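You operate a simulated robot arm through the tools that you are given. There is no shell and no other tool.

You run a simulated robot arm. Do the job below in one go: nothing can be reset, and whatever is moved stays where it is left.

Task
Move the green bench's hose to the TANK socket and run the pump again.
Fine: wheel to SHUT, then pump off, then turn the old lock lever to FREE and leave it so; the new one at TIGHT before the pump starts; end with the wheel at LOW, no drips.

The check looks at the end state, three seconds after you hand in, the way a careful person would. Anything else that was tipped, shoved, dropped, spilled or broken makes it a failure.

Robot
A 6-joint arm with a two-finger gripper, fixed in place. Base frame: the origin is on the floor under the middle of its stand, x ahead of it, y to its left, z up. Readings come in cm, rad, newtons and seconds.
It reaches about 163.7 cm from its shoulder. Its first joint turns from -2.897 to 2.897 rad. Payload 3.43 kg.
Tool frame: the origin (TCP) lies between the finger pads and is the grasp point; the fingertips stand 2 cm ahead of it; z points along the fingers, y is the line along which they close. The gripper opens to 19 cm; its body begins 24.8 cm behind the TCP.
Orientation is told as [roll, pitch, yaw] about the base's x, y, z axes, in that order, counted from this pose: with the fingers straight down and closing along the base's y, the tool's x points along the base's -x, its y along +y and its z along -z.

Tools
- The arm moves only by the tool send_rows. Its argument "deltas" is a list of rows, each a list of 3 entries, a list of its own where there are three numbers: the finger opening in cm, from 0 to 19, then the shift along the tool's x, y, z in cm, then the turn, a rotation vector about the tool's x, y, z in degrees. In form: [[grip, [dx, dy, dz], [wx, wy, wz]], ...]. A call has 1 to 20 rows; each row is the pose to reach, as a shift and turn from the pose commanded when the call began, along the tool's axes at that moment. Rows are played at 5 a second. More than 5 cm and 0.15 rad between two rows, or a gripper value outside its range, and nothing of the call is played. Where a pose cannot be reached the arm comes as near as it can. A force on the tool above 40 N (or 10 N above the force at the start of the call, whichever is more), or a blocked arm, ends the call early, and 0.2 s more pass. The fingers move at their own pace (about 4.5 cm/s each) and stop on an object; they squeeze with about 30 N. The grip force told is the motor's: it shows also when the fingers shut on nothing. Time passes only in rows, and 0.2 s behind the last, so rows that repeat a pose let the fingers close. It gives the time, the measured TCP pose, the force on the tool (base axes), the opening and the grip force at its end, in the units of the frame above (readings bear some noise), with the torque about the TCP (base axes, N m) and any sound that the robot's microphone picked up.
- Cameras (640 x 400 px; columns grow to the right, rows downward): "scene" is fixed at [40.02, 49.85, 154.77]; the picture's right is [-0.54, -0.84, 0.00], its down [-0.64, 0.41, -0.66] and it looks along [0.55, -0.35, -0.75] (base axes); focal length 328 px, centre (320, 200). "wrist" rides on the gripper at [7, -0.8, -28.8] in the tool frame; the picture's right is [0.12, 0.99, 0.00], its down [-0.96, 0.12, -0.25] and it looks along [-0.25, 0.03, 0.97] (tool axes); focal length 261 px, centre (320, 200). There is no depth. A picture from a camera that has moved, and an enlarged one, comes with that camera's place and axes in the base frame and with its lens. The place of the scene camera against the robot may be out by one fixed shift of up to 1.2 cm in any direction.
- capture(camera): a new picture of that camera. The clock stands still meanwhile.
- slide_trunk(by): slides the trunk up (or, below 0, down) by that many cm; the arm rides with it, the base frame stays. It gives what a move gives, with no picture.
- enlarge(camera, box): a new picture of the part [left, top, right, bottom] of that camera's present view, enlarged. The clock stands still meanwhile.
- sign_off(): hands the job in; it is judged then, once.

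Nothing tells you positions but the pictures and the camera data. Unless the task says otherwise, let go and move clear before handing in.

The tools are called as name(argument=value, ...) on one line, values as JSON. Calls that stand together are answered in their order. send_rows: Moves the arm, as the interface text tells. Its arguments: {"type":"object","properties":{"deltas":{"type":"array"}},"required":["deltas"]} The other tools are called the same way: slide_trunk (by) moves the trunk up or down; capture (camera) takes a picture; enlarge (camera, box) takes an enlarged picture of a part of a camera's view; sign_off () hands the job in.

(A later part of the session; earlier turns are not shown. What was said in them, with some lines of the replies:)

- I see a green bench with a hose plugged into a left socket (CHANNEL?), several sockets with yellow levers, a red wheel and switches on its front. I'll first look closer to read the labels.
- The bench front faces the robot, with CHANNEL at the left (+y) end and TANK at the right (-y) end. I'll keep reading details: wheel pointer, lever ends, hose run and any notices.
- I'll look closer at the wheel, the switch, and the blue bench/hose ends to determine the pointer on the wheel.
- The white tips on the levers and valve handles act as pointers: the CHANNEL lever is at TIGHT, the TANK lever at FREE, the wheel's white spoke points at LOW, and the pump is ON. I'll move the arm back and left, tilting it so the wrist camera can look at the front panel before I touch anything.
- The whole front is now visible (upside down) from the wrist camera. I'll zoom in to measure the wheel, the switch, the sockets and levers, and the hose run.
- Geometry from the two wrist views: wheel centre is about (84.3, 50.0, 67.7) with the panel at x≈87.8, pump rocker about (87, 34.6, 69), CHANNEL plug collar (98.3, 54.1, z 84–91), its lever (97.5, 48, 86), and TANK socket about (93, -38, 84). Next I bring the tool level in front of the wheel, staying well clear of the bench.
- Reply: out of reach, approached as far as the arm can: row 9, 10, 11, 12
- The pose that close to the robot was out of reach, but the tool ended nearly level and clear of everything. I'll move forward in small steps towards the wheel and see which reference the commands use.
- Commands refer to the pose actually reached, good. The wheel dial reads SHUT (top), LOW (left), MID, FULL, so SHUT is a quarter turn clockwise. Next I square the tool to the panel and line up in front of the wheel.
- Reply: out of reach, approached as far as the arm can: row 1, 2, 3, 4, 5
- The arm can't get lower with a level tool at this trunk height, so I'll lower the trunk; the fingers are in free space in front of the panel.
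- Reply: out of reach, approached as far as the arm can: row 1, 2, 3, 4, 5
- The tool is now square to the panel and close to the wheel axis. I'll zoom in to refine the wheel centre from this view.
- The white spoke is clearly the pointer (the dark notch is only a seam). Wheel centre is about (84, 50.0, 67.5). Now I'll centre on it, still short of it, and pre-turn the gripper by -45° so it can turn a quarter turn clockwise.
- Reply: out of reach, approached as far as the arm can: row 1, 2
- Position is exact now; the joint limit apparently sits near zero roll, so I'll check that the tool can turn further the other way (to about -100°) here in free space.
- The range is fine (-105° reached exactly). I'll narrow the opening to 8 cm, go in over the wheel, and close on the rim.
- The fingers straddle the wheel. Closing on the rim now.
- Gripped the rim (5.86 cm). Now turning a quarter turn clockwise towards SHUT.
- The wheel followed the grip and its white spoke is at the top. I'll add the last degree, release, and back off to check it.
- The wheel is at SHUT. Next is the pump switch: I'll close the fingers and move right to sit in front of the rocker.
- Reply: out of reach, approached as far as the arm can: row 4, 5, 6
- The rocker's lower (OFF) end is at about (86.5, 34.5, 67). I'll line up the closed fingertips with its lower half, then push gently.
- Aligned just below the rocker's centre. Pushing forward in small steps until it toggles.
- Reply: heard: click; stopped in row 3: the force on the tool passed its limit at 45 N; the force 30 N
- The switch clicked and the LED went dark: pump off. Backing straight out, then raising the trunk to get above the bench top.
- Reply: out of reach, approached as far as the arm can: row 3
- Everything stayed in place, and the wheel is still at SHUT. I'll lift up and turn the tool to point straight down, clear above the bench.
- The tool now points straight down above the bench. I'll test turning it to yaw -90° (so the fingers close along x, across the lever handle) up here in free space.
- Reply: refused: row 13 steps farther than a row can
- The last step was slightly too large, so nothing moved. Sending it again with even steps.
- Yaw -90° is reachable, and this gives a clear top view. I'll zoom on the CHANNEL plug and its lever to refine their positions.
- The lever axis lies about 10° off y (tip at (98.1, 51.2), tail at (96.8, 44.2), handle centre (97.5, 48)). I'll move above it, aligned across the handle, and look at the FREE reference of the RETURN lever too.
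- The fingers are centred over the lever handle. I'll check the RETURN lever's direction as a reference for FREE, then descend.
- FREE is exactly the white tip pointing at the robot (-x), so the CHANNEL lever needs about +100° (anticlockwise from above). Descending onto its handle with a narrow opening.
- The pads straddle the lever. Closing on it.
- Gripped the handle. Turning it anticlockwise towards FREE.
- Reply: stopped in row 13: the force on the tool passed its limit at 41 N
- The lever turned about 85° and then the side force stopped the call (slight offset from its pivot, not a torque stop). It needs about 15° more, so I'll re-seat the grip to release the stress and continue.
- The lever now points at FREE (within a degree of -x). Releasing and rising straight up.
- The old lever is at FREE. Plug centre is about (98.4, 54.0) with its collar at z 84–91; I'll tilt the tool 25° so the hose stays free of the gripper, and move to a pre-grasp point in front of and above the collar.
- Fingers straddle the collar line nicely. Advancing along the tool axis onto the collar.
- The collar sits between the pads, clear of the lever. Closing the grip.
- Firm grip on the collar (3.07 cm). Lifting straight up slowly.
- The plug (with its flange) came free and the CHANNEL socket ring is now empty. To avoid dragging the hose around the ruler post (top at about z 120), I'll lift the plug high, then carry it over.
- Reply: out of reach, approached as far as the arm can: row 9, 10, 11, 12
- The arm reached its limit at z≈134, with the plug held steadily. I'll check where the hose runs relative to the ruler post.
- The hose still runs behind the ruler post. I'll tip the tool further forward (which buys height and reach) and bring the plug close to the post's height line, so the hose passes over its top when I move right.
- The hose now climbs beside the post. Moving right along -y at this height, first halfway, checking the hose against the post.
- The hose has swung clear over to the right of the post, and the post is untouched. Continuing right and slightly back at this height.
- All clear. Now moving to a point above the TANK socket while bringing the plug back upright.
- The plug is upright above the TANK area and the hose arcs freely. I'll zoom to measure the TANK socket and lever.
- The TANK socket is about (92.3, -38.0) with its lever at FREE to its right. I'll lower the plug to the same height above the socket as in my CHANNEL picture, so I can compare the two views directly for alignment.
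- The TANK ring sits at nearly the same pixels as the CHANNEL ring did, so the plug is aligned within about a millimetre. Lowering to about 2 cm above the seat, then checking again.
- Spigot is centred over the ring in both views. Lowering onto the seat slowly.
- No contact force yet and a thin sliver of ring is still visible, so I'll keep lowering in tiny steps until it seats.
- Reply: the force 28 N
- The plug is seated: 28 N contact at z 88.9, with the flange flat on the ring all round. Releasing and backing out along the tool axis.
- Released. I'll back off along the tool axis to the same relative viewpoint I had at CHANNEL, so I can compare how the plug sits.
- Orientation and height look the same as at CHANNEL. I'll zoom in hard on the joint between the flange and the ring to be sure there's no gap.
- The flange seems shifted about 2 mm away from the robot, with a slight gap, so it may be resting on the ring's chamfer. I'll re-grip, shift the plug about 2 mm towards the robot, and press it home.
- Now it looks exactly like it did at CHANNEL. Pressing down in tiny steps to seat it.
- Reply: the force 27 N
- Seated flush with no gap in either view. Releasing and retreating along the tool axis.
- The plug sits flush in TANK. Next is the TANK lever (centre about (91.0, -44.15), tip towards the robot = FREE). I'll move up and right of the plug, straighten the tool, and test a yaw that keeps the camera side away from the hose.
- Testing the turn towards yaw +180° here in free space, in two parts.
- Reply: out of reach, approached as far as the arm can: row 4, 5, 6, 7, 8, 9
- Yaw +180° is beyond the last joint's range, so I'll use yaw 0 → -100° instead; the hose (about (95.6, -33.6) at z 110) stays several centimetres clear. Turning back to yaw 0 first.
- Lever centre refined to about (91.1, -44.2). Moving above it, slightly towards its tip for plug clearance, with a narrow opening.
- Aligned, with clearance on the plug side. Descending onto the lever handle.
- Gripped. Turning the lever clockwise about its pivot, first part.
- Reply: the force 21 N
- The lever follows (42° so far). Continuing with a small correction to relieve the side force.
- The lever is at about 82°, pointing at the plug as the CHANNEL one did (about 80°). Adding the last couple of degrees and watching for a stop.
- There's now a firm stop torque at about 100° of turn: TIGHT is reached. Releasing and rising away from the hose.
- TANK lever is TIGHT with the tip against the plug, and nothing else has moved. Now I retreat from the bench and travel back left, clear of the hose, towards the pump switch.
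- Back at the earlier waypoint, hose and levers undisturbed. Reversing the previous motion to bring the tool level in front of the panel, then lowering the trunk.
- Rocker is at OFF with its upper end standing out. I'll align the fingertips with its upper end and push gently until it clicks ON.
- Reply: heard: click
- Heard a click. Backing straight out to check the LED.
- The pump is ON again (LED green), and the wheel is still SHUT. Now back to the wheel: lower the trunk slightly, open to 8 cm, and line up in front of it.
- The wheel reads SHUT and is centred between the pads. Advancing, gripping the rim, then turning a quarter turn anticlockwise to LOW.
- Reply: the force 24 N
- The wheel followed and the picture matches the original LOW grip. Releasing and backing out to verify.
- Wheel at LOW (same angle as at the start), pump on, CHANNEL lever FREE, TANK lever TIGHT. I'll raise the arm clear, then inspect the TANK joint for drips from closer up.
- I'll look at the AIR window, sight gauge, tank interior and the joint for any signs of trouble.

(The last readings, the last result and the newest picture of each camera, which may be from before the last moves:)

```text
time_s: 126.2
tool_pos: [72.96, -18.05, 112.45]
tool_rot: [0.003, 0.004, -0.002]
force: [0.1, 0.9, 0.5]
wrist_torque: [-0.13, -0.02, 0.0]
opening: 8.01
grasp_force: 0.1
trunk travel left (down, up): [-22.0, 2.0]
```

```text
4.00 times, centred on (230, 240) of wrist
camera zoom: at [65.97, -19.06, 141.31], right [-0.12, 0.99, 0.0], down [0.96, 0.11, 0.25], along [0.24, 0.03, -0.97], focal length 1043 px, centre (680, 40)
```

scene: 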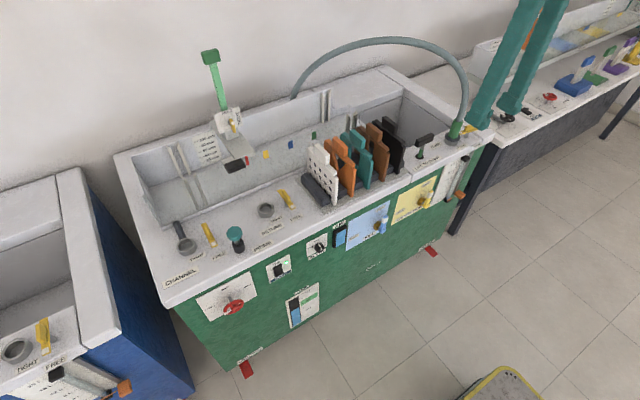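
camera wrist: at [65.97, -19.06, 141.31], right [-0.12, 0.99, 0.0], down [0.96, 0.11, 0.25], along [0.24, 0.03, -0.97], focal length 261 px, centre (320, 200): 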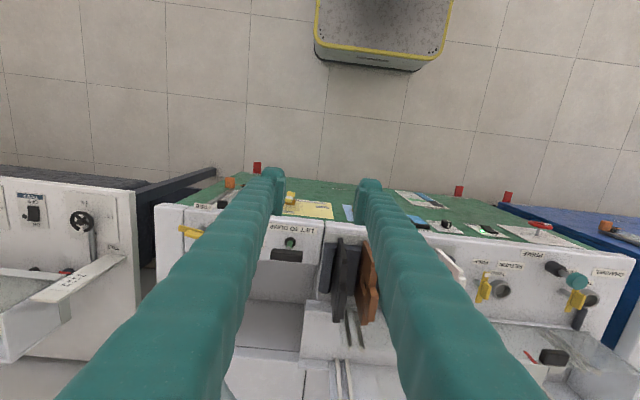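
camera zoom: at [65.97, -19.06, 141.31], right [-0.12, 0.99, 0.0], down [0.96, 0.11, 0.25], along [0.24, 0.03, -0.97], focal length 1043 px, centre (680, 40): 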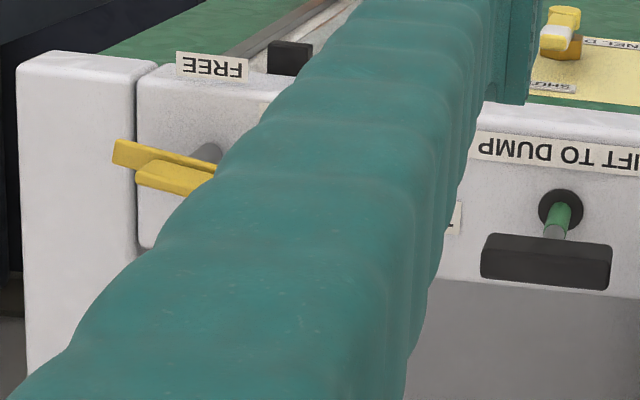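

AIR window is full of water, the tank sight tube is just starting to fill, and no drips are visible. I'll shift the arm left out of the way for one clear look at the TANK joint.

send_rows(deltas=[[8, [0, 4.5, 0], [0, 0, 0]], [8, [0, 9, 0], [0, 0, 0]], [8, [0, 13.5, 0], [0, 0, 0]], [8, [0, 18, 0], [0, 0, 0]], [8, [0, 18, 0], [0, 0, 0]]])

capture(camera="wrist")

enlarge(camera="wrist", box=[60, 190, 220, 290])

enlarge(camera="scene", box=[400, 90, 496, 150])

enlarge(camera="scene", box=[420, 140, 484, 210])

```text
time_s: 127.4
tool_pos: [72.75, -0.12, 112.74]
tool_rot: [0.004, 0.005, -0.003]
force: [-0.4, 0.3, 0.1]
wrist_torque: [0.0, 0.01, 0.01]
opening: 8.0
grasp_force: 0.2
trunk travel left (down, up): [-22.0, 2.0]
```

```text
taken
camera wrist: at [65.84, -1.14, 141.49], right [-0.12, 0.99, 0.0], down [0.96, 0.11, 0.24], along [0.24, 0.03, -0.97], focal length 261 px, centre (320, 200)
```

wrist: 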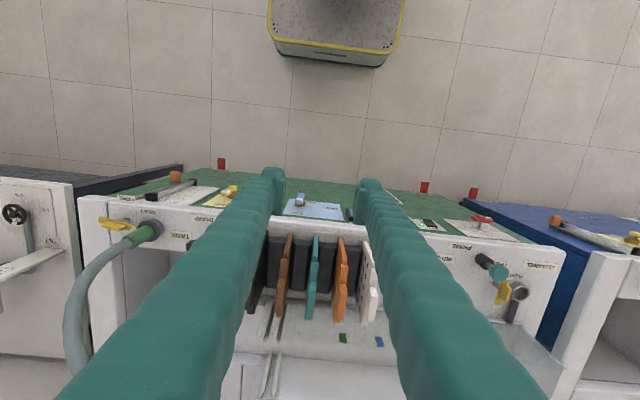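

```text
4.00 times, centred on (140, 240) of wrist
camera zoom: at [65.84, -1.14, 141.49], right [-0.12, 0.99, 0.0], down [0.96, 0.11, 0.24], along [0.24, 0.03, -0.97], focal length 1043 px, centre (1040, 40)
```

zoom: 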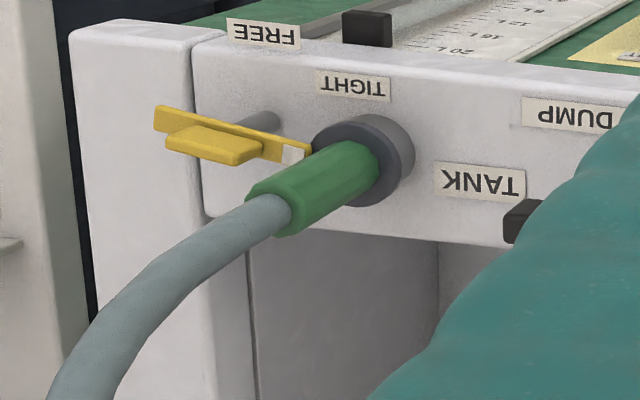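

```text
6.67 times, centred on (448, 120) of scene
camera zoom: at [40.02, 49.85, 154.77], right [-0.54, -0.84, 0.0], down [-0.64, 0.41, -0.66], along [0.55, -0.35, -0.75], focal length 2185 px, centre (-533, 733)
```

zoom: 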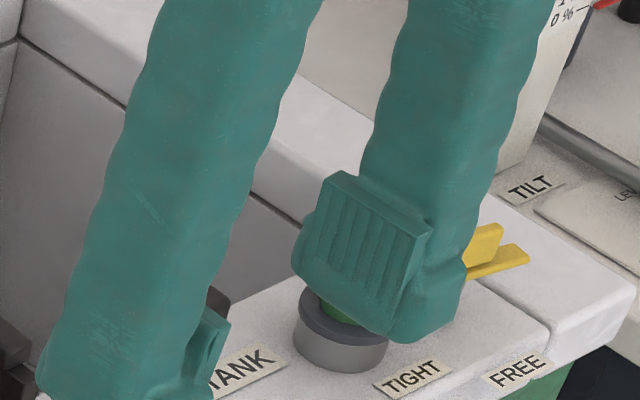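

```text
5.71 times, centred on (452, 175) of scene
camera zoom: at [40.02, 49.85, 154.77], right [-0.54, -0.84, 0.0], down [-0.64, 0.41, -0.66], along [0.55, -0.35, -0.75], focal length 1873 px, centre (-434, 343)
```

zoom: 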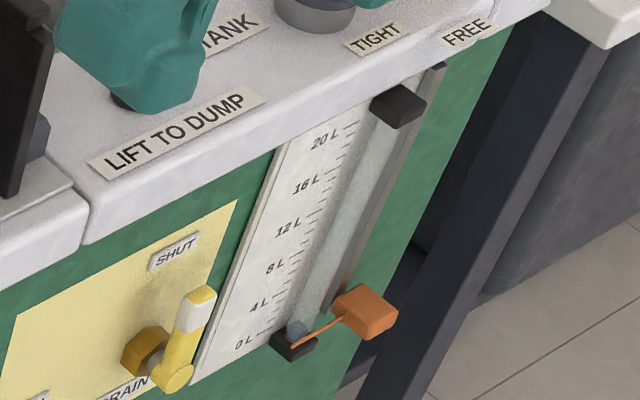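

The joint is dry and the lever sits tight on the plug. I'll wait a few seconds and compare the sight tube to see that water is going into the tank with no drips.

enlarge(camera="scene", box=[440, 180, 472, 200])

send_rows(deltas=[[8, [2, 0, 0], [0, 0, 0]], [8, [2, 0, 0], [0, 0, 0]], [8, [2, 0, 0], [0, 0, 0]], [8, [2, 0, 0], [0, 0, 0]], [8, [2, 0, 0], [0, 0, 0]], [8, [2, 0, 0], [0, 0, 0]], [8, [2, 0, 0], [0, 0, 0]], [8, [2, 0, 0], [0, 0, 0]], [8, [2, 0, 0], [0, 0, 0]], [8, [2, 0, 0], [0, 0, 0]], [8, [2, 0, 0], [0, 0, 0]], [8, [2, 0, 0], [0, 0, 0]], [8, [2, 0, 0], [0, 0, 0]], [8, [2, 0, 0], [0, 0, 0]], [8, [2, 0, 0], [0, 0, 0]], [8, [2, 0, 0], [0, 0, 0]], [8, [2, 0, 0], [0, 0, 0]], [8, [2, 0, 0], [0, 0, 0]], [8, [2, 0, 0], [0, 0, 0]], [8, [2, 0, 0], [0, 0, 0]]])

enlarge(camera="scene", box=[440, 180, 472, 200])

enlarge(camera="wrist", box=[60, 190, 220, 290])

capture(camera="scene")

```text
16.00 times, centred on (456, 190) of scene
camera zoom: at [40.02, 49.85, 154.77], right [-0.54, -0.84, 0.0], down [-0.64, 0.41, -0.66], along [0.55, -0.35, -0.75], focal length 5245 px, centre (-1856, 360)
```

zoom: 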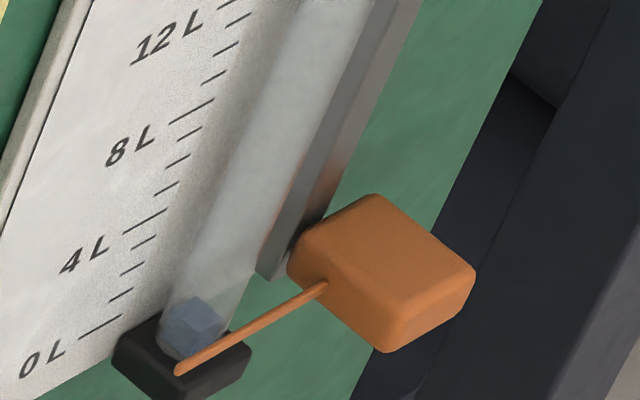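

```text
time_s: 131.6
tool_pos: [70.83, -0.16, 112.67]
tool_rot: [0.004, 0.003, 0.0]
force: [-0.2, 0.0, -0.8]
wrist_torque: [0.0, -0.01, 0.0]
opening: 7.97
grasp_force: 0.1
trunk travel left (down, up): [-22.0, 2.0]
```

```text
16.00 times, centred on (456, 190) of scene
camera zoom: at [40.02, 49.85, 154.77], right [-0.54, -0.84, 0.0], down [-0.64, 0.41, -0.66], along [0.55, -0.35, -0.75], focal length 5245 px, centre (-1856, 360)
```

zoom: 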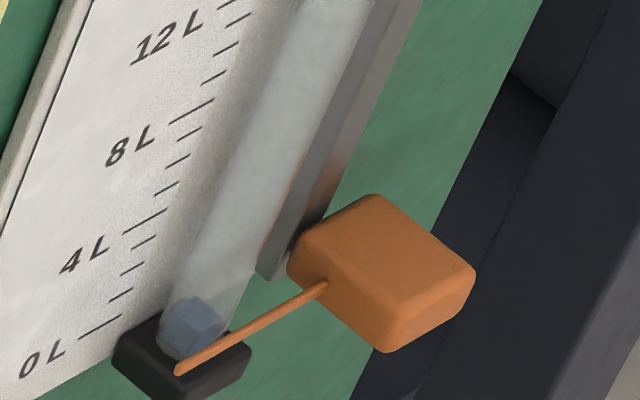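

```text
4.00 times, centred on (140, 240) of wrist
camera zoom: at [63.83, -1.16, 141.51], right [-0.12, 0.99, 0.0], down [0.96, 0.11, 0.25], along [0.24, 0.03, -0.97], focal length 1043 px, centre (1040, 40)
```

zoom: 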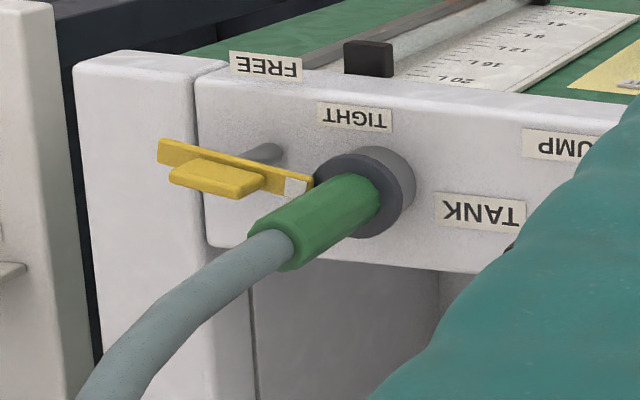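

```text
taken
```

scene: 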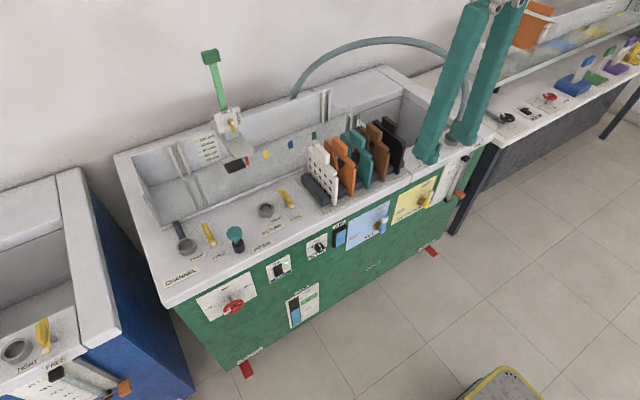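

No drips. I'll wait a bit longer and compare the levels once more before handing in.

enlarge(camera="scene", box=[280, 280, 328, 330])

send_rows(deltas=[[8, [0, 4, 0], [0, 0, 0]], [8, [0, 8, 0], [0, 0, 0]], [8, [0, 12, 0], [0, 0, 0]], [8, [0, 12, 0], [0, 0, 0]], [8, [0, 12, 0], [0, 0, 0]], [8, [0, 12, 0], [0, 0, 0]], [8, [0, 12, 0], [0, 0, 0]], [8, [0, 12, 0], [0, 0, 0]], [8, [0, 12, 0], [0, 0, 0]], [8, [0, 12, 0], [0, 0, 0]], [8, [0, 12, 0], [0, 0, 0]], [8, [0, 12, 0], [0, 0, 0]], [8, [0, 12, 0], [0, 0, 0]], [8, [0, 12, 0], [0, 0, 0]], [8, [0, 12, 0], [0, 0, 0]], [8, [0, 12, 0], [0, 0, 0]], [8, [0, 12, 0], [0, 0, 0]], [8, [0, 12, 0], [0, 0, 0]], [8, [0, 12, 0], [0, 0, 0]], [8, [0, 12, 0], [0, 0, 0]]])

enlarge(camera="scene", box=[440, 180, 472, 200])

enlarge(camera="scene", box=[280, 280, 328, 330])

capture(camera="wrist")

enlarge(camera="scene", box=[380, 60, 508, 160])

```text
8.00 times, centred on (304, 305) of scene
camera zoom: at [40.02, 49.85, 154.77], right [-0.54, -0.84, 0.0], down [-0.64, 0.41, -0.66], along [0.55, -0.35, -0.75], focal length 2622 px, centre (448, -640)
```

zoom: 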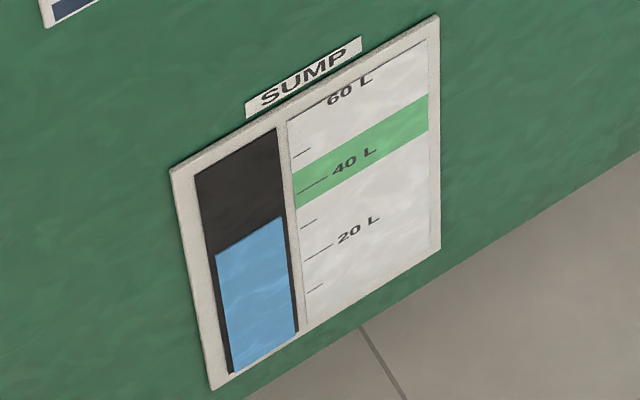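

```text
time_s: 135.8
tool_pos: [70.66, 11.78, 112.58]
tool_rot: [0.004, 0.003, -0.001]
force: [0.0, 0.1, 0.1]
wrist_torque: [0.02, 0.02, 0.0]
opening: 7.96
grasp_force: 0.0
trunk travel left (down, up): [-22.0, 2.0]
```

```text
16.00 times, centred on (456, 190) of scene
camera zoom: at [40.02, 49.85, 154.77], right [-0.54, -0.84, 0.0], down [-0.64, 0.41, -0.66], along [0.55, -0.35, -0.75], focal length 5245 px, centre (-1856, 360)
```

zoom: 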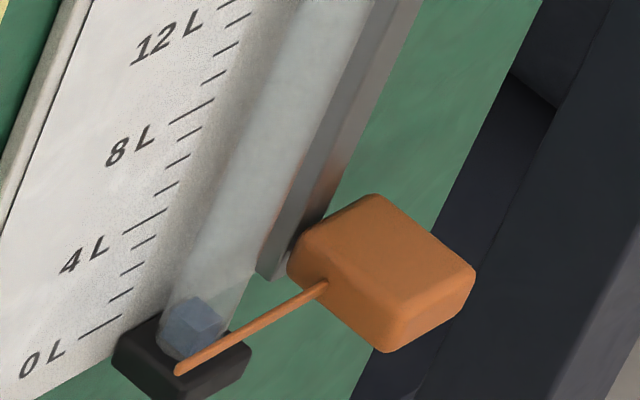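

```text
8.00 times, centred on (304, 305) of scene
camera zoom: at [40.02, 49.85, 154.77], right [-0.54, -0.84, 0.0], down [-0.64, 0.41, -0.66], along [0.55, -0.35, -0.75], focal length 2622 px, centre (448, -640)
```

zoom: 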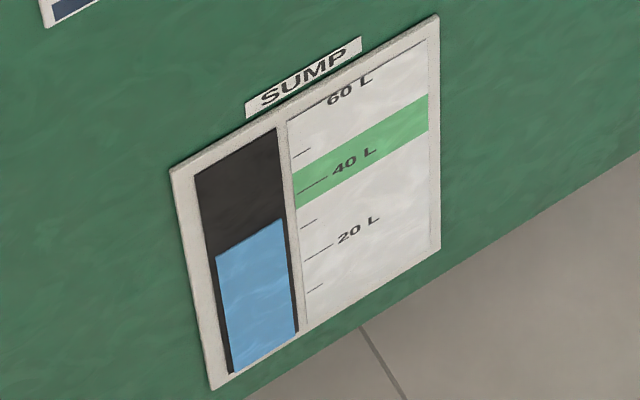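

```text
taken
camera wrist: at [63.75, 10.85, 141.44], right [-0.12, 0.99, 0.0], down [0.96, 0.11, 0.25], along [0.24, 0.03, -0.97], focal length 261 px, centre (320, 200)
```

wrist: 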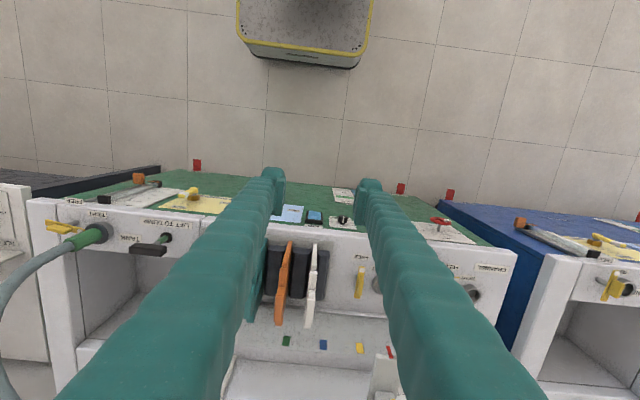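

```text
4.00 times, centred on (444, 110) of scene
camera zoom: at [40.02, 49.85, 154.77], right [-0.54, -0.84, 0.0], down [-0.64, 0.41, -0.66], along [0.55, -0.35, -0.75], focal length 1311 px, centre (-176, 560)
```

zoom: 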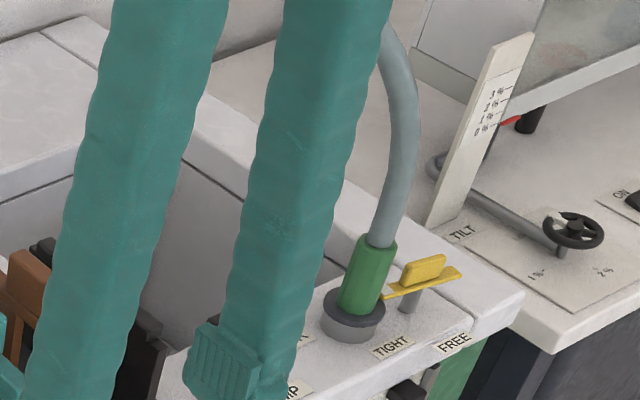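

Everything is in its requested end state. The hose plug is seated flush in TANK with its lever at TIGHT, and the old CHANNEL lever is at FREE. The pump is running with its LED green, the wheel is at LOW, and there are no drips. The arm is clear and nothing else was disturbed, so I'm handing in.

sign_off()

```text
The job is handed in.
```

The green bench's hose is now in the TANK socket and the pump is running again. I've handed the job in; no result has come back yet.

I followed your order: wheel to SHUT, pump off, then the old lever. The new lever was at TIGHT before the pump started.

| Item | End state |
|---|---|
| CHANNEL lock lever (old) | FREE, left so |
| Hose plug | seated flush in TANK |
| TANK lock lever (new) | TIGHT, turned until it stopped |
| Pump | on, green light lit |
| Wheel | LOW, within about a degree of where it started |
| Drips | none seen at the TANK joint about 20 seconds after the wheel went to LOW |

- **Plug re-seated:** the plug first went in about 2 mm off centre. I gripped it again, shifted it and pressed it home before locking it.
- **Flow not confirmed:** over about 8 seconds of watching, the tank's sight tube barely moved and the sump level perhaps dropped slightly. The AIR window stayed full of water.
- **Surroundings:** in the pictures nothing else looks moved, and I carried the hose over the ruler post without touching it. The arm is clear of the bench and holding nothing.
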